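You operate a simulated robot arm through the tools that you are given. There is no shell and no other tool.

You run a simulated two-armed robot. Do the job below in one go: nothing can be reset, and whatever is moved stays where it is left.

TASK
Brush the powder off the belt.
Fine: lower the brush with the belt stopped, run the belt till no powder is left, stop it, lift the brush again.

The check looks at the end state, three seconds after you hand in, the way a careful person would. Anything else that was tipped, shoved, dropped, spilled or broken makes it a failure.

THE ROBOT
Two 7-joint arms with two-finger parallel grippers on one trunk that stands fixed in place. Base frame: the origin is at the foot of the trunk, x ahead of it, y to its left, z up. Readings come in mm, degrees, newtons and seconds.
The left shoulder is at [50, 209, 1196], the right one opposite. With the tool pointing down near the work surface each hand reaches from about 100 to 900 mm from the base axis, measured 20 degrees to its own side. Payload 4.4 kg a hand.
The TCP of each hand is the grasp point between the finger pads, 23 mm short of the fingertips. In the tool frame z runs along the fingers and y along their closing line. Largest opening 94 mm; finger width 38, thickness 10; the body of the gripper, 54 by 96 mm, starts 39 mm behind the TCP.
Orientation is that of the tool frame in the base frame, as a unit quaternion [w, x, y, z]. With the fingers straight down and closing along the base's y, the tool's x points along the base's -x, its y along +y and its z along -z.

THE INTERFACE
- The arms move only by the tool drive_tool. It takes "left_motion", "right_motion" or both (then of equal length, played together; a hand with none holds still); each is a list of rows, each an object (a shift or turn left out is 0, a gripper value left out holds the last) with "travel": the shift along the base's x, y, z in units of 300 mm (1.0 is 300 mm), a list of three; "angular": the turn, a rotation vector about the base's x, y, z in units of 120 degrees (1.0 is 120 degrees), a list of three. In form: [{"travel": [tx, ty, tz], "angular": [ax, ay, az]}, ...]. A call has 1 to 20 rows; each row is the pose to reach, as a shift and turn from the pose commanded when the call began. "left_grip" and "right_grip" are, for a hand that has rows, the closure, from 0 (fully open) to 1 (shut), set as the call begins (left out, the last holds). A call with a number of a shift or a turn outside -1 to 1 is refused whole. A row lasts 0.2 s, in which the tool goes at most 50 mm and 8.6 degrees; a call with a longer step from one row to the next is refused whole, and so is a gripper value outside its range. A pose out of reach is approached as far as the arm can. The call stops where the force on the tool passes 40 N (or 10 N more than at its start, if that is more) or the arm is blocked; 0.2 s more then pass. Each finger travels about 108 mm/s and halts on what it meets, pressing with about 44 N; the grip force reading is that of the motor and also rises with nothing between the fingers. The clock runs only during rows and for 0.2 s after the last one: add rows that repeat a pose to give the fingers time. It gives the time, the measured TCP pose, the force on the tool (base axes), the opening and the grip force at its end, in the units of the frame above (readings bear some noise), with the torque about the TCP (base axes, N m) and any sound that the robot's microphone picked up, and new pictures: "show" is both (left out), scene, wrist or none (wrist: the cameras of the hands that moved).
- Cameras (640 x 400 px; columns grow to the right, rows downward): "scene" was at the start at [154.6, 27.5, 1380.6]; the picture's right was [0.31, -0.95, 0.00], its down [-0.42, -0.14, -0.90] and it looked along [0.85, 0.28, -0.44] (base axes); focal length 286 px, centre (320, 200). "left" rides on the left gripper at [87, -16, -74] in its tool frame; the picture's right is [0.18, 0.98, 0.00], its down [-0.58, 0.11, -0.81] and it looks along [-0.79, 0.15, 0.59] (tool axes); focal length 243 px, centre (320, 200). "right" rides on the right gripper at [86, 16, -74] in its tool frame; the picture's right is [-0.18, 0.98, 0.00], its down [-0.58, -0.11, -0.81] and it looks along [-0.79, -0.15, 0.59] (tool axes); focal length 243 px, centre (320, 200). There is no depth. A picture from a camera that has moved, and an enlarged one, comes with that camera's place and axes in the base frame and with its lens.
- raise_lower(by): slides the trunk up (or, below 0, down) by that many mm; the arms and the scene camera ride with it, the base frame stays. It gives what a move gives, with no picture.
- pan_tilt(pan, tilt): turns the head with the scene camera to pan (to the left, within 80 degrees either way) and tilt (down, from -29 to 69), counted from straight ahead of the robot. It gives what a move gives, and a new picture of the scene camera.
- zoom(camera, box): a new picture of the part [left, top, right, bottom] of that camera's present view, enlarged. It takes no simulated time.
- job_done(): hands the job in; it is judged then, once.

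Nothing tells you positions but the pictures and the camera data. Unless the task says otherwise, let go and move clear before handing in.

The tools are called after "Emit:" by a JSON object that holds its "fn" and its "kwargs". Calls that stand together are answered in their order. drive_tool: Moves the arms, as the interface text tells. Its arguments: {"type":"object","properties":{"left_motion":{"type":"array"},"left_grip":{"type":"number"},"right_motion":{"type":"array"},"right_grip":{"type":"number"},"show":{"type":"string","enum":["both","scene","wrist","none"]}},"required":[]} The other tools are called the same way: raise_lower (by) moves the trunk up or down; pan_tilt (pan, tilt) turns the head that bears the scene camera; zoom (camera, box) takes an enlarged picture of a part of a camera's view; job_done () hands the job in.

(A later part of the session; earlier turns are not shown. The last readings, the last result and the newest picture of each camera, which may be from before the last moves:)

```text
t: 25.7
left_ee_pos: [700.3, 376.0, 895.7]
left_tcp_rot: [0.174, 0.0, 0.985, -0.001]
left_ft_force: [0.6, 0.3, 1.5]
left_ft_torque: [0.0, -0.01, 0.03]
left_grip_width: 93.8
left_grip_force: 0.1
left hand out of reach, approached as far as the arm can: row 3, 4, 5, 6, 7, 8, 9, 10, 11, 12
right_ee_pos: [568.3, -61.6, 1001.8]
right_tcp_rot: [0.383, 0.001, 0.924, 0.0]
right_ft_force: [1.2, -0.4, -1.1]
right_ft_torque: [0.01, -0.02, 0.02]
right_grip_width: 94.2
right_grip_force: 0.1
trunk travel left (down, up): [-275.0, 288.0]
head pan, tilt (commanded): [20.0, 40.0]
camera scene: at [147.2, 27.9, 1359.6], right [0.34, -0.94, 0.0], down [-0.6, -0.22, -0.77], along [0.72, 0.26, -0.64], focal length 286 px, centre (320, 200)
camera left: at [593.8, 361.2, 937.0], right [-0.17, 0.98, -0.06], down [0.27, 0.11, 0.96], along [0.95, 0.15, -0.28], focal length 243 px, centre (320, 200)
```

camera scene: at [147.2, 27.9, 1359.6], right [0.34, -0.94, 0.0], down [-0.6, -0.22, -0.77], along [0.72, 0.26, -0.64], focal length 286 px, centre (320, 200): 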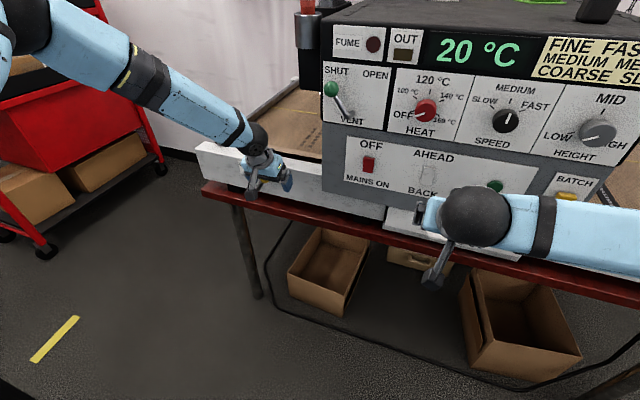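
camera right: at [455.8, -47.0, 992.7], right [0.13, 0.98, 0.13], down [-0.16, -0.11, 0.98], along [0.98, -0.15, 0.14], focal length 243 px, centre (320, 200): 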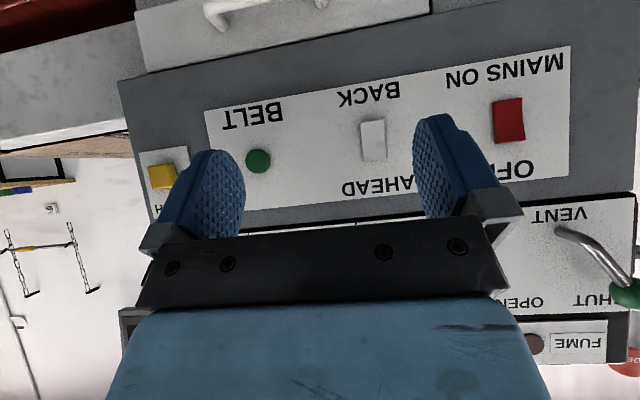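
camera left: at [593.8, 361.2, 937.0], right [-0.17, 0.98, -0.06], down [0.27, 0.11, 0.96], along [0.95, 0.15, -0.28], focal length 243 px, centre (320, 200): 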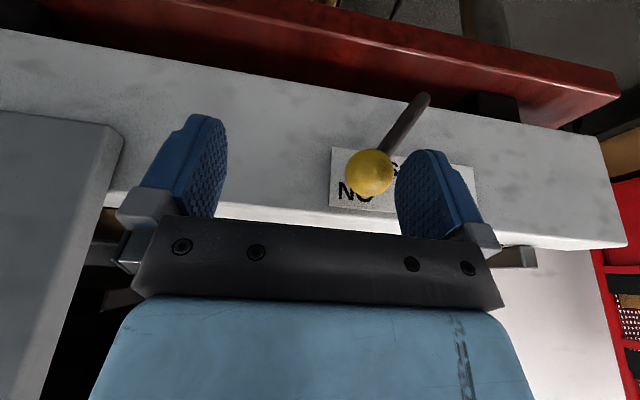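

The knob is nearly at ON but the arm is at the edge of its reach because the shoulder sits high. I'll back off, raise both hands by 150 mm, and lower the trunk by the same amount to gain forward reach.

Emit:
{"fn": "drive_tool", "kwargs": {"left_motion": [{"travel": [-0.1, 0.04, 0]}, {"travel": [-0.25, 0.05, 0]}, {"travel": [-0.35, 0.05, 0.08]}, {"travel": [-0.35, 0.05, 0.24]}, {"travel": [-0.35, 0.05, 0.4]}, {"travel": [-0.35, 0.05, 0.5]}, {"travel": [-0.35, 0.05, 0.5]}], "right_motion": [{"travel": [-0.1, 0, 0]}, {"travel": [-0.2, 0, 0.1]}, {"travel": [-0.2, 0, 0.25]}, {"travel": [-0.2, 0, 0.4]}, {"travel": [-0.2, 0, 0.5]}, {"travel": [-0.2, 0, 0.5]}, {"travel": [-0.2, 0, 0.5]}], "show": "none"}}

Emit:
{"fn": "raise_lower", "kwargs": {"by": -150}}

Emit:
{"fn": "pan_tilt", "kwargs": {"pan": 20, "tilt": 28}}

```text
t: 27.3
left_ee_pos: [596.5, 389.7, 1044.3]
left_tcp_rot: [0.174, -0.001, 0.985, 0.0]
left_ft_force: [0.4, -0.2, -0.4]
left_ft_torque: [-0.01, 0.04, 0.0]
left_grip_width: 94.1
left_grip_force: 0.0
right_ee_pos: [509.2, -63.0, 1151.3]
right_tcp_rot: [0.382, 0.0, 0.924, 0.0]
right_ft_force: [-0.4, 0.4, -0.2]
right_ft_torque: [0.02, -0.04, -0.02]
right_grip_width: 93.8
right_grip_force: 0.0
trunk travel left (down, up): [-275.0, 288.0]
head pan, tilt (commanded): [20.0, 40.0]
```

```text
t: 29.1
left_ee_pos: [595.5, 389.0, 893.8]
left_tcp_rot: [0.174, -0.001, 0.985, 0.001]
left_ft_force: [-0.3, 0.4, 0.0]
left_ft_torque: [0.0, 0.04, -0.01]
left_grip_width: 93.9
left_grip_force: 0.1
right_ee_pos: [508.7, -64.6, 1000.2]
right_tcp_rot: [0.382, 0.0, 0.924, 0.0]
right_ft_force: [0.9, -0.1, 0.6]
right_ft_torque: [-0.01, -0.01, 0.01]
right_grip_width: 94.1
right_grip_force: 0.1
trunk travel left (down, up): [-125.0, 438.0]
head pan, tilt (commanded): [20.0, 40.0]
```

```text
t: 29.8
left_ee_pos: [595.2, 390.1, 893.2]
left_tcp_rot: [0.175, -0.002, 0.985, 0.0]
left_ft_force: [-0.1, -0.6, 0.1]
left_ft_torque: [0.0, 0.01, -0.01]
left_grip_width: 93.7
left_grip_force: 0.1
right_ee_pos: [509.5, -64.2, 1000.6]
right_tcp_rot: [0.382, 0.0, 0.924, 0.0]
right_ft_force: [0.6, -0.5, 0.7]
right_ft_torque: [-0.04, 0.0, 0.02]
right_grip_width: 94.2
right_grip_force: 0.0
trunk travel left (down, up): [-125.0, 438.0]
head pan, tilt (commanded): [20.0, 28.0]
camera scene: at [153.1, 30.2, 1228.0], right [0.34, -0.94, 0.0], down [-0.44, -0.16, -0.88], along [0.83, 0.3, -0.47], focal length 286 px, centre (320, 200)
```

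scene: 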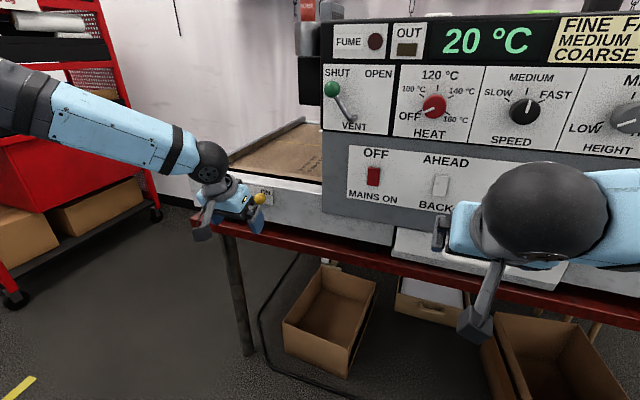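

Reach should be better now. I'll approach again and push the knob to the ON stop.

Emit:
{"fn": "drive_tool", "kwargs": {"left_motion": [{"travel": [0.1, 0.02, -0.02]}, {"travel": [0.22, 0.02, -0.035]}, {"travel": [0.34, 0.02, -0.04]}, {"travel": [0.42, 0.02, -0.045]}, {"travel": [0.42, 0.0, -0.045]}, {"travel": [0.42, -0.02, -0.05]}, {"travel": [0.42, -0.035, -0.055]}, {"travel": [0.42, -0.05, -0.065]}, {"travel": [0.42, -0.06, -0.07]}, {"travel": [0.42, -0.07, -0.07]}, {"travel": [0.42, -0.08, -0.07]}, {"travel": [0.42, -0.08, -0.07]}]}}

```text
t: 32.4
left_ee_pos: [721.1, 367.2, 873.3]
left_tcp_rot: [0.174, -0.002, 0.985, 0.001]
left_ft_force: [1.9, 17.6, 3.7]
left_ft_torque: [0.39, -0.02, 0.12]
left_grip_width: 94.1
left_grip_force: 0.3
right_ee_pos: [508.6, -63.8, 1000.3]
right_tcp_rot: [0.382, -0.001, 0.924, 0.0]
right_ft_force: [-0.2, -0.3, 0.5]
right_ft_torque: [-0.02, 0.01, -0.01]
right_grip_width: 93.9
right_grip_force: 0.2
trunk travel left (down, up): [-125.0, 438.0]
head pan, tilt (commanded): [20.0, 28.0]
camera scene: at [153.0, 31.5, 1228.1], right [0.34, -0.94, 0.0], down [-0.44, -0.16, -0.88], along [0.83, 0.3, -0.47], focal length 286 px, centre (320, 200)
camera left: at [615.0, 352.9, 913.2], right [-0.18, 0.98, -0.06], down [0.27, 0.11, 0.96], along [0.95, 0.15, -0.28], focal length 243 px, centre (320, 200)
```

scene: 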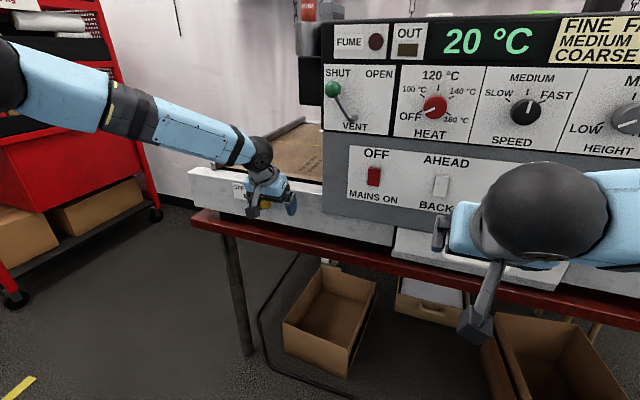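
left: 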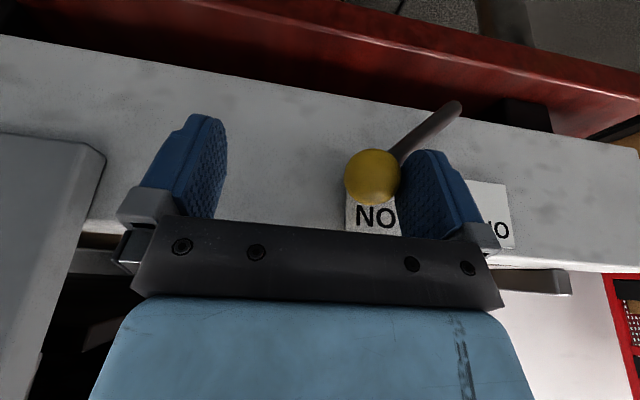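

The lever is hard against its ON stop, reading 17.6 N. I'll release it, back away, and raise the left hand so its camera can watch the brush and the left side of the belt.

Emit:
{"fn": "drive_tool", "kwargs": {"left_motion": [{"travel": [0, 0.04, 0]}, {"travel": [-0.12, 0.05, 0]}, {"travel": [-0.28, 0.05, 0]}, {"travel": [-0.42, 0.08, 0.05]}, {"travel": [-0.5, 0.12, 0.18]}, {"travel": [-0.55, 0.16, 0.33]}, {"travel": [-0.6, 0.2, 0.48], "angular": [0, 0.05, 0]}, {"travel": [-0.6, 0.24, 0.63], "angular": [0, 0.11, 0]}, {"travel": [-0.6, 0.28, 0.78], "angular": [0, 0.17, 0]}, {"travel": [-0.6, 0.3, 0.93], "angular": [0, 0.17, 0]}, {"travel": [-0.6, 0.3, 1.0], "angular": [0, 0.17, 0]}, {"travel": [-0.6, 0.3, 1.0], "angular": [0, 0.17, 0]}]}}

```text
t: 35.0
left_ee_pos: [540.6, 456.1, 1175.4]
left_tcp_rot: [-0.004, -0.001, 1.0, 0.0]
left_ft_force: [0.5, 0.3, -0.8]
left_ft_torque: [0.02, 0.01, 0.02]
left_grip_width: 94.1
left_grip_force: 0.0
right_ee_pos: [508.9, -64.8, 1001.1]
right_tcp_rot: [0.382, 0.0, 0.924, 0.0]
right_ft_force: [-0.8, 0.5, -0.9]
right_ft_torque: [0.03, -0.02, 0.0]
right_grip_width: 94.2
right_grip_force: 0.0
trunk travel left (down, up): [-125.0, 438.0]
head pan, tilt (commanded): [20.0, 28.0]
camera scene: at [153.0, 30.2, 1228.1], right [0.34, -0.94, 0.0], down [-0.44, -0.16, -0.88], along [0.83, 0.3, -0.47], focal length 286 px, centre (320, 200)
camera left: at [454.5, 440.4, 1251.3], right [-0.19, 0.98, 0.0], down [0.59, 0.11, 0.8], along [0.79, 0.15, -0.6], focal length 243 px, centre (320, 200)
```

scene: 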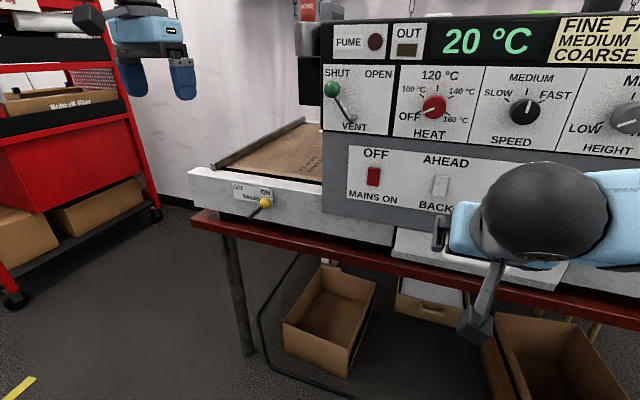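
left: 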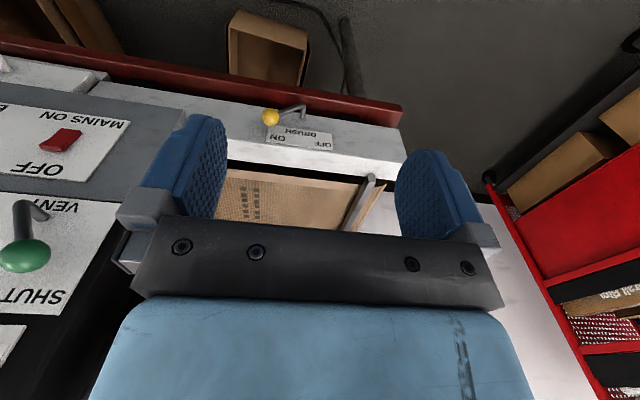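

Emit:
{"fn": "zoom", "kwargs": {"camera": "scene", "box": [180, 110, 330, 220]}}

Emit:
{"fn": "zoom", "kwargs": {"camera": "left", "box": [210, 90, 410, 240]}}

```text
3.64 times, centred on (255, 165) of scene
camera zoom: at [153.0, 30.2, 1228.1], right [0.34, -0.94, 0.0], down [-0.44, -0.16, -0.88], along [0.83, 0.3, -0.47], focal length 1040 px, centre (556, 327)
```

zoom: 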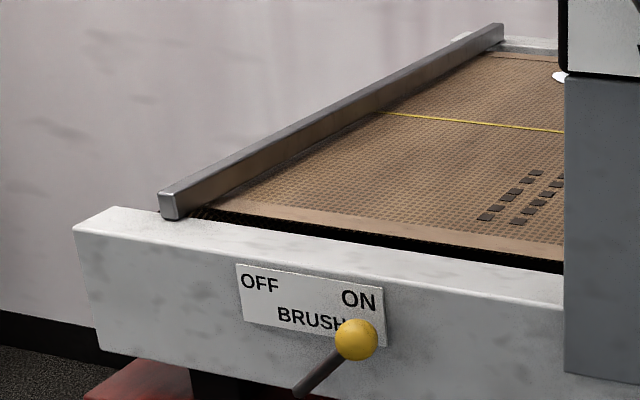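

```text
2.67 times, centred on (310, 165) of left
camera zoom: at [454.5, 440.4, 1251.3], right [-0.19, 0.98, 0.0], down [0.59, 0.11, 0.8], along [0.79, 0.15, -0.6], focal length 647 px, centre (347, 293)
```

zoom: 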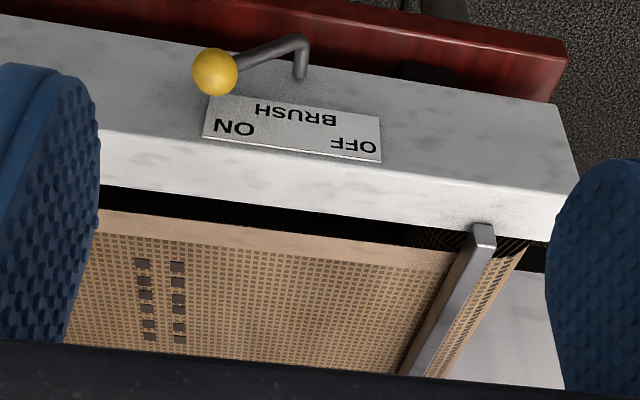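

The lever is at ON and the brush bar lies on the belt. By its tilt, the white rocker already seems set to AHEAD, so green BELT should be the run/stop button, at about [742, -160, 979]. I'll close the right hand and bring its tip just short of that button.

Emit:
{"fn": "drive_tool", "kwargs": {"right_motion": [{"travel": [0.05, -0.06, -0.01]}, {"travel": [0.15, -0.13, -0.02]}, {"travel": [0.27, -0.2, -0.04]}, {"travel": [0.4, -0.26, -0.05]}, {"travel": [0.52, -0.318, -0.065]}, {"travel": [0.6, -0.318, -0.065]}, {"travel": [0.6, -0.318, -0.065]}], "right_grip": 1, "show": "wrist"}}

Emit:
{"fn": "pan_tilt", "kwargs": {"pan": 0, "tilt": 22}}

```text
t: 36.6
left_ee_pos: [540.1, 455.1, 1175.7]
left_tcp_rot: [-0.003, -0.001, 1.0, 0.001]
left_ft_force: [0.6, 0.3, -0.3]
left_ft_torque: [0.03, 0.01, -0.03]
left_grip_width: 93.9
left_grip_force: 0.1
right_ee_pos: [691.7, -161.3, 980.5]
right_tcp_rot: [0.382, 0.0, 0.924, 0.0]
right_ft_force: [-0.1, -0.2, -0.9]
right_ft_torque: [-0.02, -0.02, -0.01]
right_grip_width: 0.0
right_grip_force: 41.9
trunk travel left (down, up): [-125.0, 438.0]
head pan, tilt (commanded): [20.0, 28.0]
camera right: at [576.7, -146.8, 970.9], right [0.13, 0.98, 0.13], down [-0.16, -0.11, 0.98], along [0.98, -0.15, 0.14], focal length 243 px, centre (320, 200)
```

right: 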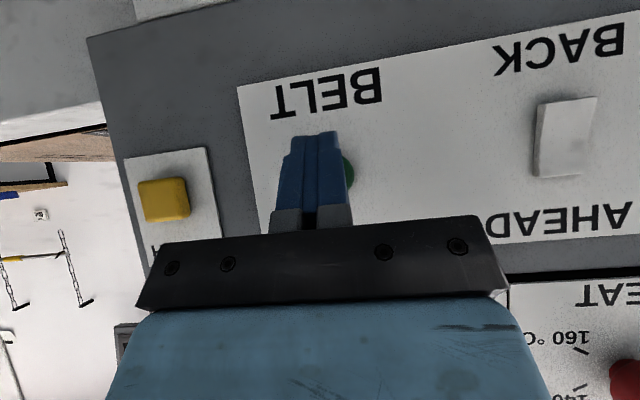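

```text
t: 37.5
left_ee_pos: [540.0, 456.7, 1176.7]
left_tcp_rot: [-0.003, -0.001, 1.0, 0.0]
left_ft_force: [-0.7, -0.2, 0.5]
left_ft_torque: [-0.03, 0.0, 0.0]
left_grip_width: 93.6
left_grip_force: 0.1
right_ee_pos: [689.9, -161.3, 979.2]
right_tcp_rot: [0.383, 0.0, 0.924, 0.0]
right_ft_force: [0.9, -0.3, -0.2]
right_ft_torque: [-0.02, 0.0, 0.04]
right_grip_width: 0.1
right_grip_force: 42.2
trunk travel left (down, up): [-125.0, 438.0]
head pan, tilt (commanded): [0.0, 22.0]
camera scene: at [160.2, -0.9, 1237.7], right [0.0, -1.0, 0.0], down [-0.37, 0.0, -0.93], along [0.93, 0.0, -0.37], focal length 286 px, centre (320, 200)
```

scene: 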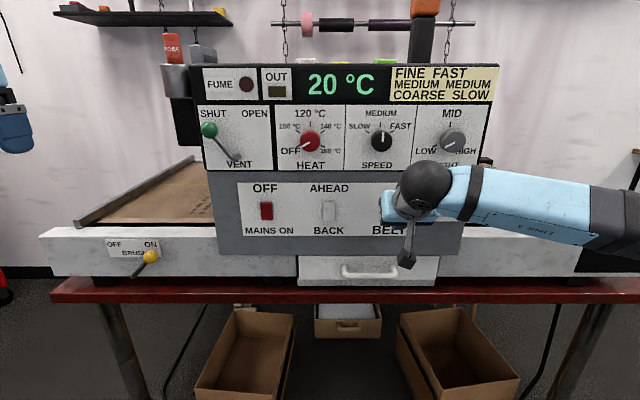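

Emit:
{"fn": "zoom", "kwargs": {"camera": "right", "box": [510, 70, 630, 200]}}

Emit:
{"fn": "zoom", "kwargs": {"camera": "right", "box": [260, 110, 380, 220]}}

```text
3.08 times, centred on (570, 135) of right
camera zoom: at [576.4, -146.5, 970.9], right [0.13, 0.98, 0.13], down [-0.16, -0.11, 0.98], along [0.98, -0.15, 0.14], focal length 746 px, centre (-449, 400)
```

zoom: 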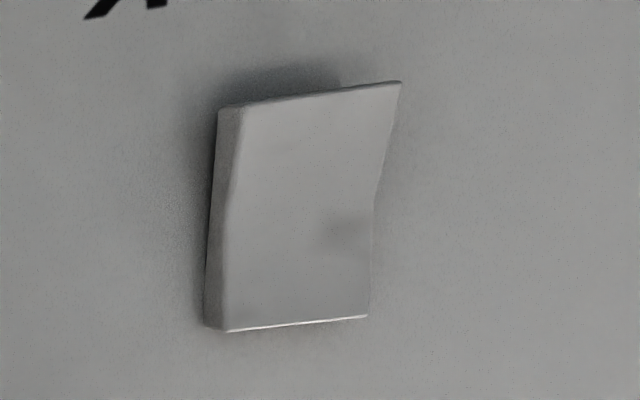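

```text
3.64 times, centred on (320, 165) of right
camera zoom: at [576.4, -146.5, 970.9], right [0.13, 0.98, 0.13], down [-0.16, -0.11, 0.98], along [0.98, -0.15, 0.14], focal length 882 px, centre (320, 327)
```

zoom: 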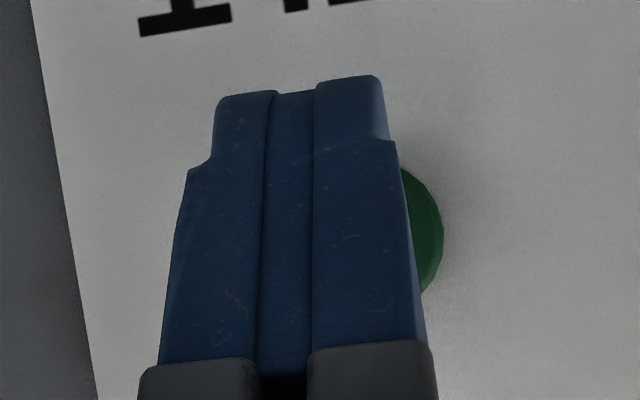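

The rocker's upper half is clearly pressed in, so AHEAD is selected, and my fingertip is lined up with the BELT button. I'll press it gently in small steps and withdraw.

Emit:
{"fn": "drive_tool", "kwargs": {"right_motion": [{"travel": [0.04, 0, 0]}, {"travel": [0.06, 0, 0]}, {"travel": [0.07, 0, 0]}, {"travel": [0.08, 0, 0]}, {"travel": [0.087, 0, 0]}, {"travel": [0.05, 0, 0]}, {"travel": [0, 0, 0]}, {"travel": [0, 0, 0]}]}}

```text
t: 39.3
left_ee_pos: [540.5, 455.7, 1175.8]
left_tcp_rot: [-0.003, -0.001, 1.0, 0.0]
left_ft_force: [-0.4, -0.4, 0.0]
left_ft_torque: [0.0, 0.0, -0.03]
left_grip_width: 94.2
left_grip_force: 0.1
right_ee_pos: [688.9, -161.5, 982.1]
right_tcp_rot: [0.383, 0.0, 0.924, 0.0]
right_ft_force: [-0.1, 0.4, -1.0]
right_ft_torque: [0.02, 0.02, 0.0]
right_grip_width: 0.0
right_grip_force: 42.1
trunk travel left (down, up): [-125.0, 438.0]
head pan, tilt (commanded): [0.0, 22.0]
heard: click
camera scene: at [160.3, -1.0, 1237.7], right [0.0, -1.0, 0.0], down [-0.37, 0.0, -0.93], along [0.93, 0.0, -0.37], focal length 286 px, centre (320, 200)
camera right: at [575.3, -146.5, 972.7], right [0.13, 0.98, 0.13], down [-0.16, -0.11, 0.98], along [0.98, -0.15, 0.14], focal length 243 px, centre (320, 200)
```

scene: 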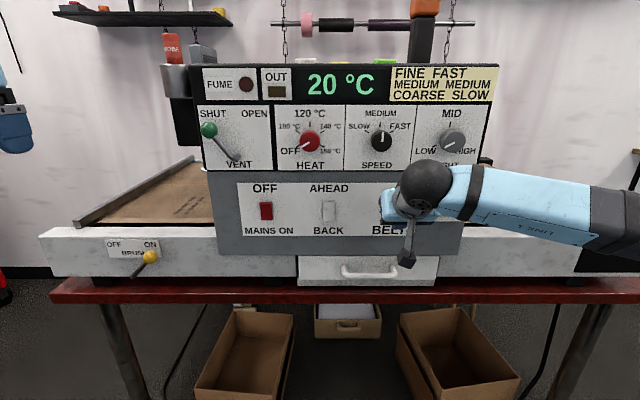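
right: 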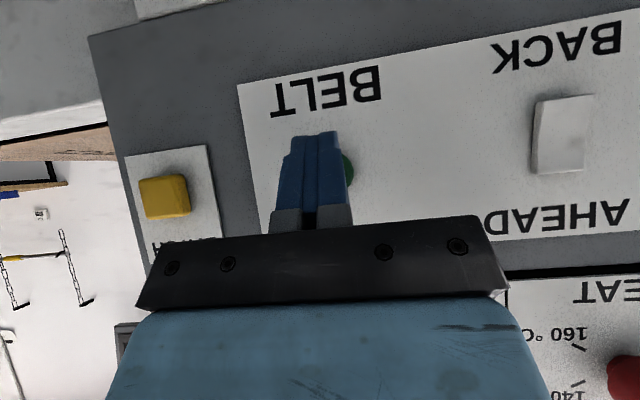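

I heard a click. I'll look at both sides of the belt to see whether it's running.

Emit:
{"fn": "zoom", "kwargs": {"camera": "left", "box": [210, 90, 410, 240]}}

Emit:
{"fn": "zoom", "kwargs": {"camera": "scene", "box": [60, 130, 220, 240]}}

Emit:
{"fn": "drive_tool", "kwargs": {"right_motion": [{"travel": [-0.02, 0, 0]}, {"travel": [-0.02, 0, 0]}, {"travel": [-0.02, 0, 0]}, {"travel": [-0.02, 0, 0]}, {"travel": [-0.02, 0, 0]}], "show": "scene"}}

Emit:
{"fn": "zoom", "kwargs": {"camera": "left", "box": [210, 90, 410, 240]}}

Emit:
{"fn": "zoom", "kwargs": {"camera": "scene", "box": [60, 130, 220, 240]}}

```text
2.67 times, centred on (310, 165) of left
camera zoom: at [454.7, 440.4, 1250.8], right [-0.19, 0.98, 0.0], down [0.59, 0.11, 0.8], along [0.79, 0.15, -0.6], focal length 647 px, centre (347, 293)
```

zoom: 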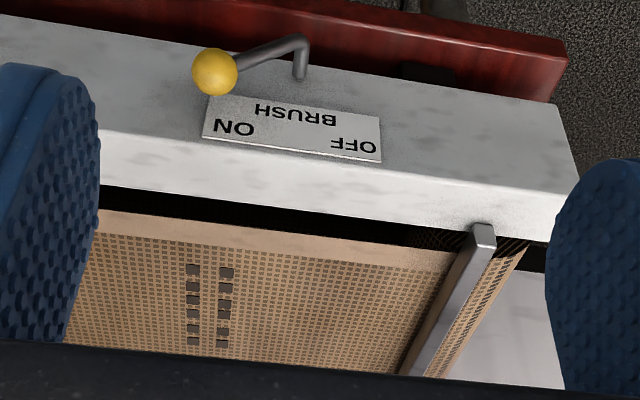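

```text
3.64 times, centred on (140, 185) of scene
camera zoom: at [160.3, -1.0, 1237.7], right [0.0, -1.0, 0.0], down [-0.37, 0.0, -0.93], along [0.93, 0.0, -0.37], focal length 1040 px, centre (974, 254)
```

zoom: 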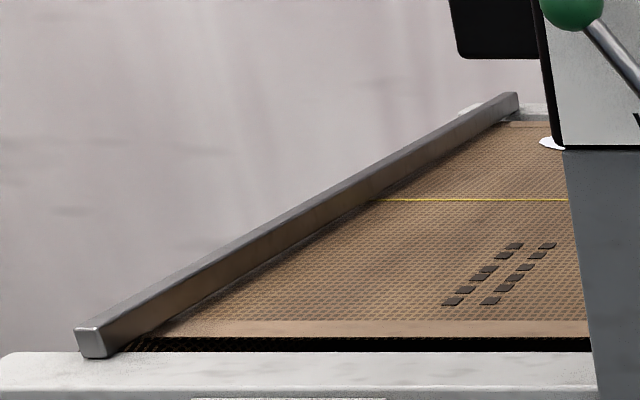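

```text
t: 40.5
left_ee_pos: [539.4, 456.0, 1176.1]
left_tcp_rot: [-0.003, -0.001, 1.0, 0.0]
left_ft_force: [0.6, 0.5, 0.3]
left_ft_torque: [-0.02, -0.01, -0.01]
left_grip_width: 94.0
left_grip_force: 0.1
right_ee_pos: [683.4, -162.4, 981.9]
right_tcp_rot: [0.383, 0.0, 0.924, 0.0]
right_ft_force: [0.5, -0.4, 0.5]
right_ft_torque: [-0.01, 0.03, -0.03]
right_grip_width: 0.0
right_grip_force: 42.6
trunk travel left (down, up): [-125.0, 438.0]
head pan, tilt (commanded): [0.0, 22.0]
camera scene: at [160.2, -1.0, 1237.7], right [0.0, -1.0, 0.0], down [-0.37, 0.0, -0.93], along [0.93, 0.0, -0.37], focal length 286 px, centre (320, 200)
```

scene: 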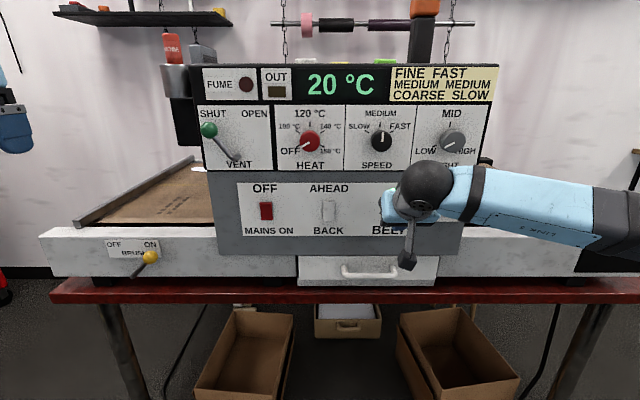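

```text
2.67 times, centred on (310, 165) of left
camera zoom: at [454.6, 440.4, 1250.9], right [-0.19, 0.98, 0.0], down [0.59, 0.11, 0.8], along [0.79, 0.15, -0.6], focal length 647 px, centre (347, 293)
```

zoom: 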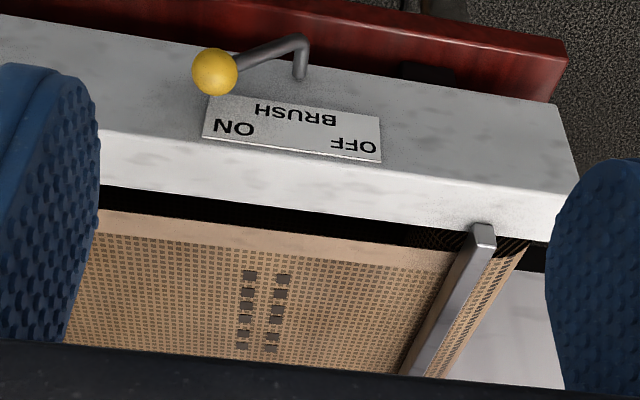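

```text
3.64 times, centred on (140, 185) of scene
camera zoom: at [160.2, -1.0, 1237.7], right [0.0, -1.0, 0.0], down [-0.37, 0.0, -0.93], along [0.93, 0.0, -0.37], focal length 1040 px, centre (974, 254)
```

zoom: 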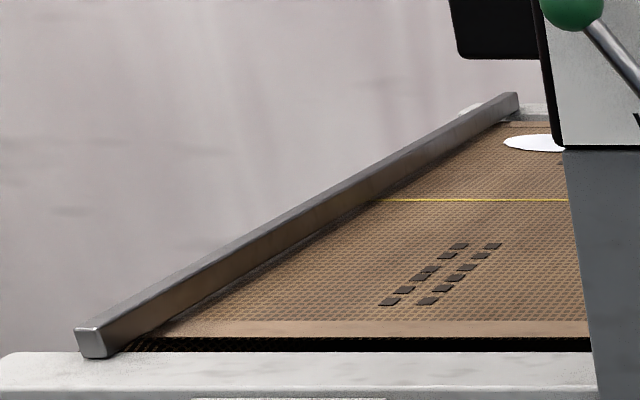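

The belt is running ahead, to the left, at about 36 mm/s, and it's carrying the white powder patch toward the brush. I'll let it run and watch the patch reach the brush.

Emit:
{"fn": "drive_tool", "kwargs": {"right_motion": [{"travel": [-0.02, 0, 0]}, {"travel": [-0.02, 0, 0]}, {"travel": [-0.02, 0, 0]}, {"travel": [-0.02, 0, 0]}, {"travel": [-0.02, 0, 0]}, {"travel": [-0.02, 0, 0]}, {"travel": [-0.02, 0, 0]}, {"travel": [-0.02, 0, 0]}, {"travel": [-0.02, 0, 0]}, {"travel": [-0.02, 0, 0]}, {"travel": [-0.02, 0, 0]}, {"travel": [-0.02, 0, 0]}, {"travel": [-0.02, 0, 0]}, {"travel": [-0.02, 0, 0]}, {"travel": [-0.02, 0, 0]}, {"travel": [-0.02, 0, 0]}, {"travel": [-0.02, 0, 0]}, {"travel": [-0.02, 0, 0]}, {"travel": [-0.02, 0, 0]}, {"travel": [-0.02, 0, 0]}], "show": "none"}}

Emit:
{"fn": "zoom", "kwargs": {"camera": "scene", "box": [60, 130, 220, 240]}}

Emit:
{"fn": "drive_tool", "kwargs": {"right_motion": [{"travel": [-0.02, 0, 0]}, {"travel": [-0.02, 0, 0]}, {"travel": [-0.02, 0, 0]}, {"travel": [-0.02, 0, 0]}, {"travel": [-0.02, 0, 0]}, {"travel": [-0.02, 0, 0]}, {"travel": [-0.02, 0, 0]}, {"travel": [-0.02, 0, 0]}, {"travel": [-0.02, 0, 0]}, {"travel": [-0.02, 0, 0]}, {"travel": [-0.02, 0, 0]}, {"travel": [-0.02, 0, 0]}, {"travel": [-0.02, 0, 0]}, {"travel": [-0.02, 0, 0]}, {"travel": [-0.02, 0, 0]}, {"travel": [-0.02, 0, 0]}, {"travel": [-0.02, 0, 0]}, {"travel": [-0.02, 0, 0]}, {"travel": [-0.02, 0, 0]}, {"travel": [-0.02, 0, 0]}], "show": "none"}}

Emit:
{"fn": "zoom", "kwargs": {"camera": "scene", "box": [60, 130, 220, 240]}}

Emit:
{"fn": "zoom", "kwargs": {"camera": "left", "box": [210, 90, 410, 240]}}

```text
t: 44.7
left_ee_pos: [541.5, 455.4, 1175.0]
left_tcp_rot: [-0.003, -0.001, 1.0, 0.001]
left_ft_force: [-0.9, -0.4, -0.5]
left_ft_torque: [-0.01, 0.02, 0.01]
left_grip_width: 93.8
left_grip_force: 0.0
right_ee_pos: [677.3, -159.6, 982.4]
right_tcp_rot: [0.383, 0.0, 0.924, 0.001]
right_ft_force: [0.8, -0.1, 0.6]
right_ft_torque: [0.01, 0.03, 0.04]
right_grip_width: 0.0
right_grip_force: 41.9
trunk travel left (down, up): [-125.0, 438.0]
head pan, tilt (commanded): [0.0, 22.0]
```

```text
3.64 times, centred on (140, 185) of scene
camera zoom: at [160.2, -1.0, 1237.7], right [0.0, -1.0, 0.0], down [-0.37, 0.0, -0.93], along [0.93, 0.0, -0.37], focal length 1040 px, centre (974, 254)
```

zoom: 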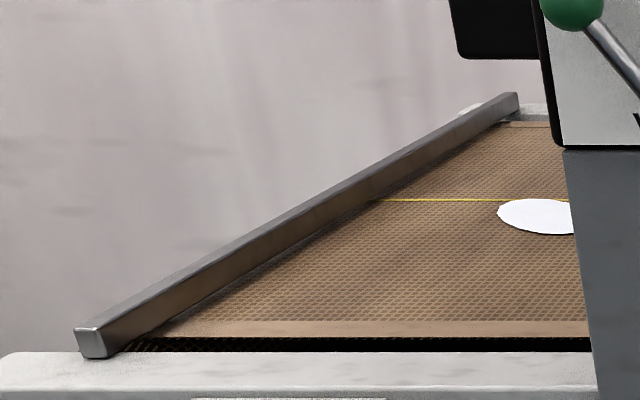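

```text
t: 48.9
left_ee_pos: [540.1, 456.6, 1175.0]
left_tcp_rot: [-0.002, -0.001, 1.0, 0.0]
left_ft_force: [0.3, -0.7, 0.3]
left_ft_torque: [0.02, 0.02, -0.05]
left_grip_width: 94.0
left_grip_force: 0.1
right_ee_pos: [671.1, -158.6, 981.8]
right_tcp_rot: [0.383, 0.0, 0.924, 0.0]
right_ft_force: [0.2, -0.4, 0.0]
right_ft_torque: [-0.02, -0.01, -0.02]
right_grip_width: 0.0
right_grip_force: 42.6
trunk travel left (down, up): [-125.0, 438.0]
head pan, tilt (commanded): [0.0, 22.0]
```

```text
3.64 times, centred on (140, 185) of scene
camera zoom: at [160.2, -1.0, 1237.7], right [0.0, -1.0, 0.0], down [-0.37, 0.0, -0.93], along [0.93, 0.0, -0.37], focal length 1040 px, centre (974, 254)
```

zoom: 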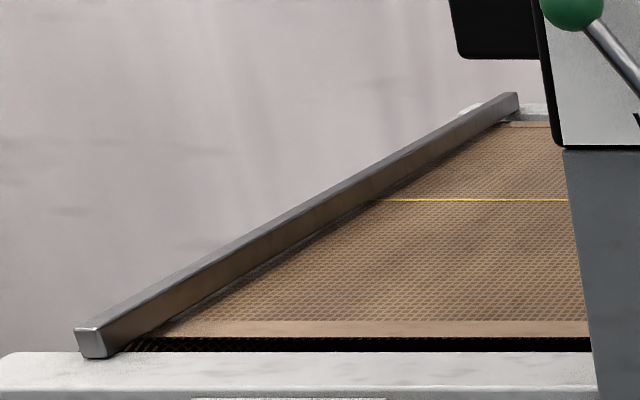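

```text
2.67 times, centred on (310, 165) of left
camera zoom: at [454.6, 440.4, 1250.9], right [-0.19, 0.98, 0.0], down [0.59, 0.11, 0.8], along [0.79, 0.15, -0.6], focal length 647 px, centre (347, 293)
```

zoom: 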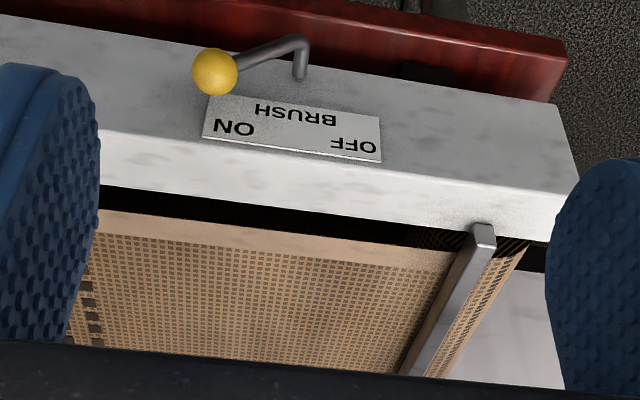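

The first patches went under the brush and the belt behind is bare. I'll keep the belt running for more than a full loop, sampling the view as it goes.

Emit:
{"fn": "drive_tool", "kwargs": {"right_motion": [{"travel": [0, 0, 0]}, {"travel": [0, 0, 0]}, {"travel": [0, 0, 0]}, {"travel": [0, 0, 0]}, {"travel": [0, 0, 0]}, {"travel": [0, 0, 0]}, {"travel": [0, 0, 0]}, {"travel": [0, 0, 0]}, {"travel": [0, 0, 0]}, {"travel": [0, 0, 0]}, {"travel": [0, 0, 0]}, {"travel": [0, 0, 0]}, {"travel": [0, 0, 0]}, {"travel": [0, 0, 0]}, {"travel": [0, 0, 0]}, {"travel": [0, 0, 0]}, {"travel": [0, 0, 0]}, {"travel": [0, 0, 0]}, {"travel": [0, 0, 0]}, {"travel": [0, 0, 0]}], "show": "none"}}

Emit:
{"fn": "zoom", "kwargs": {"camera": "scene", "box": [60, 130, 220, 240]}}

Emit:
{"fn": "drive_tool", "kwargs": {"right_motion": [{"travel": [0, 0, 0]}, {"travel": [0, 0, 0]}, {"travel": [0, 0, 0]}, {"travel": [0, 0, 0]}, {"travel": [0, 0, 0]}, {"travel": [0, 0, 0]}, {"travel": [0, 0, 0]}, {"travel": [0, 0, 0]}, {"travel": [0, 0, 0]}, {"travel": [0, 0, 0]}, {"travel": [0, 0, 0]}, {"travel": [0, 0, 0]}, {"travel": [0, 0, 0]}, {"travel": [0, 0, 0]}, {"travel": [0, 0, 0]}, {"travel": [0, 0, 0]}, {"travel": [0, 0, 0]}, {"travel": [0, 0, 0]}, {"travel": [0, 0, 0]}, {"travel": [0, 0, 0]}], "show": "none"}}

Emit:
{"fn": "zoom", "kwargs": {"camera": "scene", "box": [60, 130, 220, 240]}}

Emit:
{"fn": "drive_tool", "kwargs": {"right_motion": [{"travel": [0, 0, 0]}, {"travel": [0, 0, 0]}, {"travel": [0, 0, 0]}, {"travel": [0, 0, 0]}, {"travel": [0, 0, 0]}, {"travel": [0, 0, 0]}, {"travel": [0, 0, 0]}, {"travel": [0, 0, 0]}, {"travel": [0, 0, 0]}, {"travel": [0, 0, 0]}, {"travel": [0, 0, 0]}, {"travel": [0, 0, 0]}, {"travel": [0, 0, 0]}, {"travel": [0, 0, 0]}, {"travel": [0, 0, 0]}, {"travel": [0, 0, 0]}, {"travel": [0, 0, 0]}, {"travel": [0, 0, 0]}, {"travel": [0, 0, 0]}, {"travel": [0, 0, 0]}], "show": "none"}}

Emit:
{"fn": "zoom", "kwargs": {"camera": "scene", "box": [60, 130, 220, 240]}}

Emit:
{"fn": "zoom", "kwargs": {"camera": "left", "box": [210, 90, 410, 240]}}

```text
t: 53.1
left_ee_pos: [540.5, 455.4, 1175.1]
left_tcp_rot: [-0.003, -0.001, 1.0, 0.0]
left_ft_force: [-0.3, 0.5, 0.5]
left_ft_torque: [0.01, 0.0, -0.01]
left_grip_width: 94.0
left_grip_force: 0.1
right_ee_pos: [671.5, -159.2, 982.6]
right_tcp_rot: [0.382, 0.0, 0.924, 0.0]
right_ft_force: [-1.0, -0.3, 0.2]
right_ft_torque: [0.02, -0.01, 0.01]
right_grip_width: 0.0
right_grip_force: 42.6
trunk travel left (down, up): [-125.0, 438.0]
head pan, tilt (commanded): [0.0, 22.0]
```

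```text
3.64 times, centred on (140, 185) of scene
camera zoom: at [160.2, -1.0, 1237.7], right [0.0, -1.0, 0.0], down [-0.37, 0.0, -0.93], along [0.93, 0.0, -0.37], focal length 1040 px, centre (974, 254)
```

zoom: 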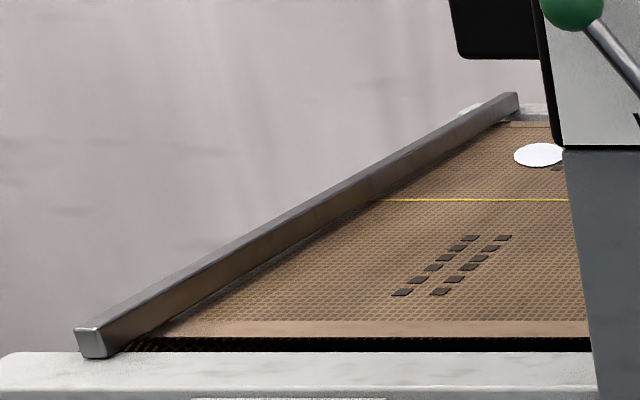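

```text
t: 57.3
left_ee_pos: [540.7, 455.5, 1175.0]
left_tcp_rot: [-0.003, -0.001, 1.0, -0.001]
left_ft_force: [-0.2, -0.3, 0.6]
left_ft_torque: [-0.01, -0.03, 0.02]
left_grip_width: 94.1
left_grip_force: 0.1
right_ee_pos: [671.0, -159.4, 982.0]
right_tcp_rot: [0.383, 0.0, 0.924, 0.0]
right_ft_force: [-0.6, 0.2, -0.1]
right_ft_torque: [-0.02, -0.01, 0.0]
right_grip_width: 0.0
right_grip_force: 42.6
trunk travel left (down, up): [-125.0, 438.0]
head pan, tilt (commanded): [0.0, 22.0]
```

```text
3.64 times, centred on (140, 185) of scene
camera zoom: at [160.2, -1.0, 1237.7], right [0.0, -1.0, 0.0], down [-0.37, 0.0, -0.93], along [0.93, 0.0, -0.37], focal length 1040 px, centre (974, 254)
```

zoom: 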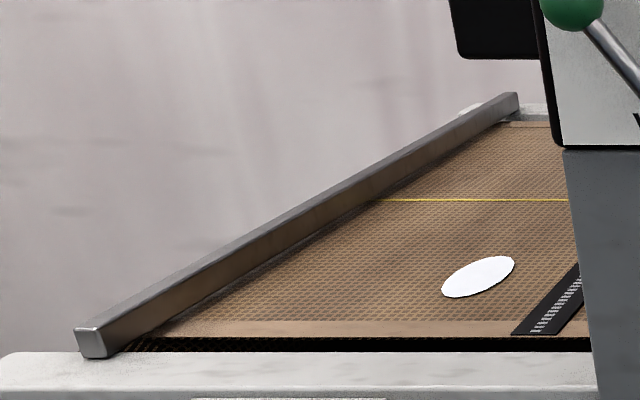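

```text
t: 61.5
left_ee_pos: [540.4, 456.5, 1174.8]
left_tcp_rot: [-0.002, -0.001, 1.0, 0.0]
left_ft_force: [-0.3, -0.8, -0.6]
left_ft_torque: [-0.04, 0.0, 0.0]
left_grip_width: 93.9
left_grip_force: 0.1
right_ee_pos: [672.3, -159.6, 981.6]
right_tcp_rot: [0.383, 0.0, 0.924, 0.001]
right_ft_force: [0.6, 0.0, 0.0]
right_ft_torque: [-0.03, -0.01, -0.02]
right_grip_width: 0.2
right_grip_force: 41.9
trunk travel left (down, up): [-125.0, 438.0]
head pan, tilt (commanded): [0.0, 22.0]
```

```text
3.64 times, centred on (140, 185) of scene
camera zoom: at [160.2, -1.0, 1237.7], right [0.0, -1.0, 0.0], down [-0.37, 0.0, -0.93], along [0.93, 0.0, -0.37], focal length 1040 px, centre (974, 254)
```

zoom: 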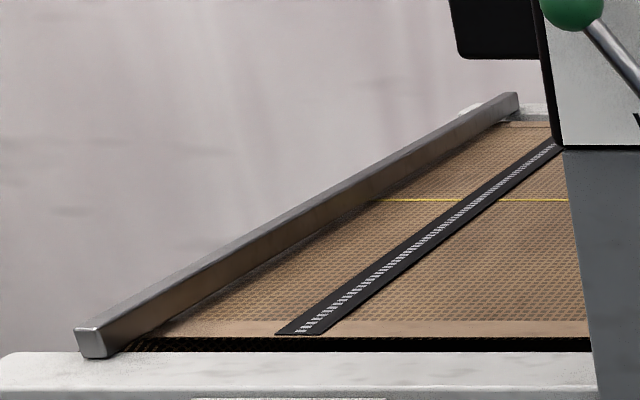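

```text
2.67 times, centred on (310, 165) of left
camera zoom: at [454.6, 440.4, 1250.9], right [-0.19, 0.98, 0.0], down [0.59, 0.11, 0.8], along [0.79, 0.15, -0.6], focal length 647 px, centre (347, 293)
```

zoom: 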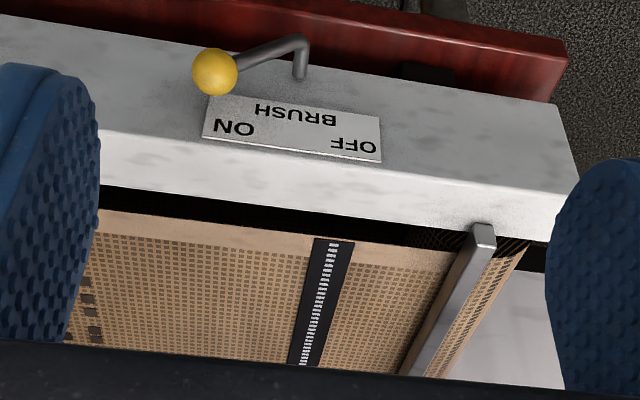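

The black seam is a useful loop marker. I'll keep running until it comes round again, then watch one more loop for leftover powder.

Emit:
{"fn": "drive_tool", "kwargs": {"right_motion": [{"travel": [0, 0, 0]}, {"travel": [0, 0, 0]}, {"travel": [0, 0, 0]}, {"travel": [0, 0, 0]}, {"travel": [0, 0, 0]}, {"travel": [0, 0, 0]}, {"travel": [0, 0, 0]}, {"travel": [0, 0, 0]}, {"travel": [0, 0, 0]}, {"travel": [0, 0, 0]}, {"travel": [0, 0, 0]}, {"travel": [0, 0, 0]}, {"travel": [0, 0, 0]}, {"travel": [0, 0, 0]}, {"travel": [0, 0, 0]}, {"travel": [0, 0, 0]}, {"travel": [0, 0, 0]}, {"travel": [0, 0, 0]}, {"travel": [0, 0, 0]}, {"travel": [0, 0, 0]}], "show": "none"}}

Emit:
{"fn": "zoom", "kwargs": {"camera": "scene", "box": [60, 130, 220, 240]}}

Emit:
{"fn": "drive_tool", "kwargs": {"right_motion": [{"travel": [0, 0, 0]}, {"travel": [0, 0, 0]}, {"travel": [0, 0, 0]}, {"travel": [0, 0, 0]}, {"travel": [0, 0, 0]}, {"travel": [0, 0, 0]}, {"travel": [0, 0, 0]}, {"travel": [0, 0, 0]}, {"travel": [0, 0, 0]}, {"travel": [0, 0, 0]}, {"travel": [0, 0, 0]}, {"travel": [0, 0, 0]}, {"travel": [0, 0, 0]}, {"travel": [0, 0, 0]}, {"travel": [0, 0, 0]}, {"travel": [0, 0, 0]}, {"travel": [0, 0, 0]}, {"travel": [0, 0, 0]}, {"travel": [0, 0, 0]}, {"travel": [0, 0, 0]}], "show": "none"}}

Emit:
{"fn": "zoom", "kwargs": {"camera": "scene", "box": [60, 130, 220, 240]}}

Emit:
{"fn": "drive_tool", "kwargs": {"right_motion": [{"travel": [0, 0, 0]}, {"travel": [0, 0, 0]}, {"travel": [0, 0, 0]}, {"travel": [0, 0, 0]}, {"travel": [0, 0, 0]}, {"travel": [0, 0, 0]}, {"travel": [0, 0, 0]}, {"travel": [0, 0, 0]}, {"travel": [0, 0, 0]}, {"travel": [0, 0, 0]}, {"travel": [0, 0, 0]}, {"travel": [0, 0, 0]}, {"travel": [0, 0, 0]}, {"travel": [0, 0, 0]}, {"travel": [0, 0, 0]}, {"travel": [0, 0, 0]}, {"travel": [0, 0, 0]}, {"travel": [0, 0, 0]}, {"travel": [0, 0, 0]}, {"travel": [0, 0, 0]}], "show": "none"}}

Emit:
{"fn": "zoom", "kwargs": {"camera": "scene", "box": [60, 130, 220, 240]}}

Emit:
{"fn": "drive_tool", "kwargs": {"right_motion": [{"travel": [0, 0, 0]}, {"travel": [0, 0, 0]}, {"travel": [0, 0, 0]}, {"travel": [0, 0, 0]}, {"travel": [0, 0, 0]}, {"travel": [0, 0, 0]}, {"travel": [0, 0, 0]}, {"travel": [0, 0, 0]}, {"travel": [0, 0, 0]}, {"travel": [0, 0, 0]}, {"travel": [0, 0, 0]}, {"travel": [0, 0, 0]}, {"travel": [0, 0, 0]}, {"travel": [0, 0, 0]}, {"travel": [0, 0, 0]}, {"travel": [0, 0, 0]}, {"travel": [0, 0, 0]}, {"travel": [0, 0, 0]}, {"travel": [0, 0, 0]}, {"travel": [0, 0, 0]}], "show": "none"}}

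Emit:
{"fn": "zoom", "kwargs": {"camera": "scene", "box": [60, 130, 220, 240]}}

Emit:
{"fn": "drive_tool", "kwargs": {"right_motion": [{"travel": [0, 0, 0]}, {"travel": [0, 0, 0]}, {"travel": [0, 0, 0]}, {"travel": [0, 0, 0]}, {"travel": [0, 0, 0]}, {"travel": [0, 0, 0]}, {"travel": [0, 0, 0]}, {"travel": [0, 0, 0]}, {"travel": [0, 0, 0]}, {"travel": [0, 0, 0]}, {"travel": [0, 0, 0]}, {"travel": [0, 0, 0]}, {"travel": [0, 0, 0]}, {"travel": [0, 0, 0]}, {"travel": [0, 0, 0]}, {"travel": [0, 0, 0]}, {"travel": [0, 0, 0]}, {"travel": [0, 0, 0]}, {"travel": [0, 0, 0]}, {"travel": [0, 0, 0]}], "show": "none"}}

Emit:
{"fn": "zoom", "kwargs": {"camera": "scene", "box": [60, 130, 220, 240]}}

```text
t: 65.7
left_ee_pos: [540.1, 455.0, 1175.2]
left_tcp_rot: [-0.002, -0.001, 1.0, 0.0]
left_ft_force: [0.2, -0.1, -0.3]
left_ft_torque: [0.02, -0.03, 0.01]
left_grip_width: 94.0
left_grip_force: 0.1
right_ee_pos: [671.8, -159.6, 981.4]
right_tcp_rot: [0.383, 0.0, 0.924, 0.0]
right_ft_force: [-0.1, -0.8, 0.1]
right_ft_torque: [-0.01, 0.02, -0.01]
right_grip_width: 0.3
right_grip_force: 42.6
trunk travel left (down, up): [-125.0, 438.0]
head pan, tilt (commanded): [0.0, 22.0]
```

```text
3.64 times, centred on (140, 185) of scene
camera zoom: at [160.2, -1.0, 1237.7], right [0.0, -1.0, 0.0], down [-0.37, 0.0, -0.93], along [0.93, 0.0, -0.37], focal length 1040 px, centre (974, 254)
```

zoom: 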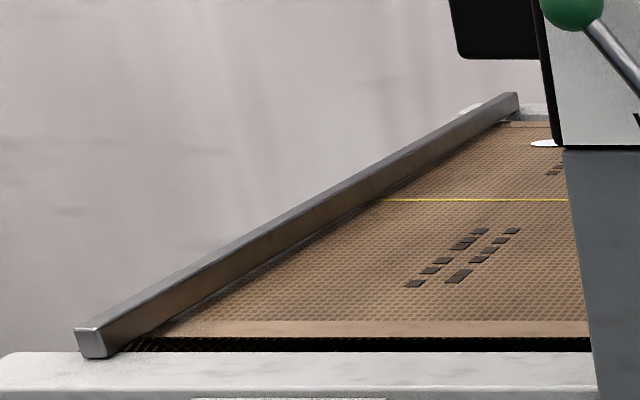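

```text
t: 69.9
left_ee_pos: [540.1, 455.3, 1175.3]
left_tcp_rot: [-0.004, -0.001, 1.0, 0.0]
left_ft_force: [-0.7, 0.8, 0.2]
left_ft_torque: [0.02, -0.01, 0.01]
left_grip_width: 93.9
left_grip_force: 0.0
right_ee_pos: [671.5, -159.4, 981.4]
right_tcp_rot: [0.382, 0.0, 0.924, 0.0]
right_ft_force: [-0.9, 0.0, -0.2]
right_ft_torque: [0.02, 0.02, 0.04]
right_grip_width: 0.2
right_grip_force: 42.5
trunk travel left (down, up): [-125.0, 438.0]
head pan, tilt (commanded): [0.0, 22.0]
```

```text
3.64 times, centred on (140, 185) of scene
camera zoom: at [160.2, -1.0, 1237.7], right [0.0, -1.0, 0.0], down [-0.37, 0.0, -0.93], along [0.93, 0.0, -0.37], focal length 1040 px, centre (974, 254)
```

zoom: 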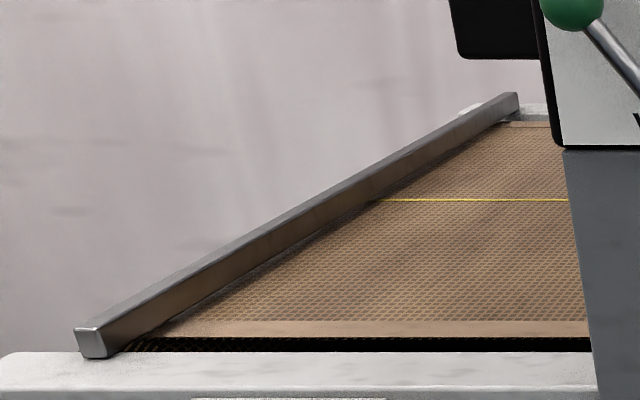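

```text
t: 74.1
left_ee_pos: [540.2, 455.3, 1174.3]
left_tcp_rot: [-0.003, -0.001, 1.0, 0.0]
left_ft_force: [0.3, 0.3, -0.4]
left_ft_torque: [0.0, 0.03, -0.03]
left_grip_width: 94.1
left_grip_force: 0.0
right_ee_pos: [671.1, -158.6, 981.8]
right_tcp_rot: [0.383, 0.0, 0.924, 0.0]
right_ft_force: [0.4, 0.6, -0.8]
right_ft_torque: [0.05, 0.04, 0.01]
right_grip_width: 0.0
right_grip_force: 42.8
trunk travel left (down, up): [-125.0, 438.0]
head pan, tilt (commanded): [0.0, 22.0]
```

```text
3.64 times, centred on (140, 185) of scene
camera zoom: at [160.2, -1.0, 1237.7], right [0.0, -1.0, 0.0], down [-0.37, 0.0, -0.93], along [0.93, 0.0, -0.37], focal length 1040 px, centre (974, 254)
```

zoom: 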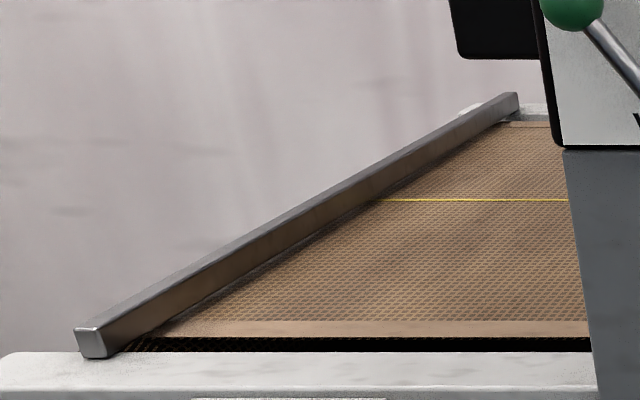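

```text
t: 78.3
left_ee_pos: [540.8, 455.6, 1175.8]
left_tcp_rot: [-0.003, 0.0, 1.0, 0.0]
left_ft_force: [0.4, 0.5, 0.0]
left_ft_torque: [0.02, 0.0, -0.02]
left_grip_width: 93.9
left_grip_force: 0.0
right_ee_pos: [670.8, -158.9, 981.6]
right_tcp_rot: [0.382, 0.0, 0.924, 0.0]
right_ft_force: [-0.7, -0.4, 0.1]
right_ft_torque: [-0.04, -0.03, -0.01]
right_grip_width: 0.3
right_grip_force: 42.6
trunk travel left (down, up): [-125.0, 438.0]
head pan, tilt (commanded): [0.0, 22.0]
```

```text
3.64 times, centred on (140, 185) of scene
camera zoom: at [160.2, -1.0, 1237.7], right [0.0, -1.0, 0.0], down [-0.37, 0.0, -0.93], along [0.93, 0.0, -0.37], focal length 1040 px, centre (974, 254)
```

zoom: 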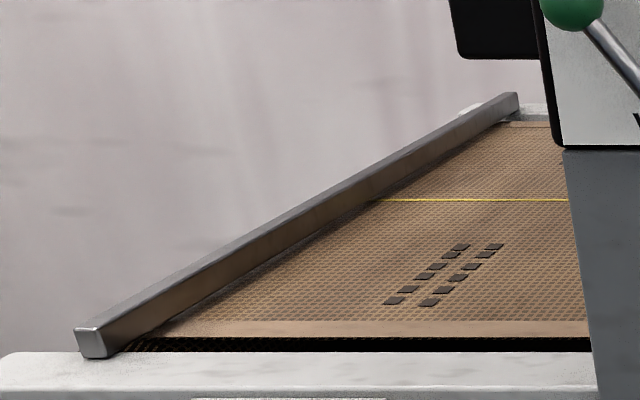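

```text
t: 82.5
left_ee_pos: [539.8, 455.6, 1174.7]
left_tcp_rot: [-0.003, 0.0, 1.0, -0.001]
left_ft_force: [0.2, -0.7, 0.2]
left_ft_torque: [0.01, 0.0, -0.01]
left_grip_width: 93.9
left_grip_force: 0.0
right_ee_pos: [670.6, -158.5, 981.0]
right_tcp_rot: [0.382, 0.0, 0.924, 0.0]
right_ft_force: [0.0, -0.5, -0.1]
right_ft_torque: [-0.01, 0.02, 0.0]
right_grip_width: 0.2
right_grip_force: 42.3
trunk travel left (down, up): [-125.0, 438.0]
head pan, tilt (commanded): [0.0, 22.0]
```

```text
3.64 times, centred on (140, 185) of scene
camera zoom: at [160.2, -1.0, 1237.7], right [0.0, -1.0, 0.0], down [-0.37, 0.0, -0.93], along [0.93, 0.0, -0.37], focal length 1040 px, centre (974, 254)
```

zoom: 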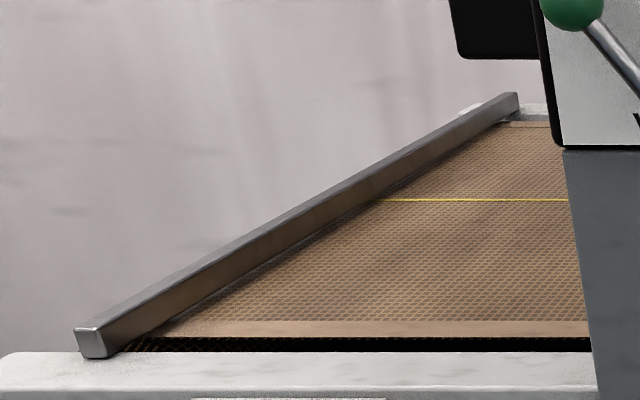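

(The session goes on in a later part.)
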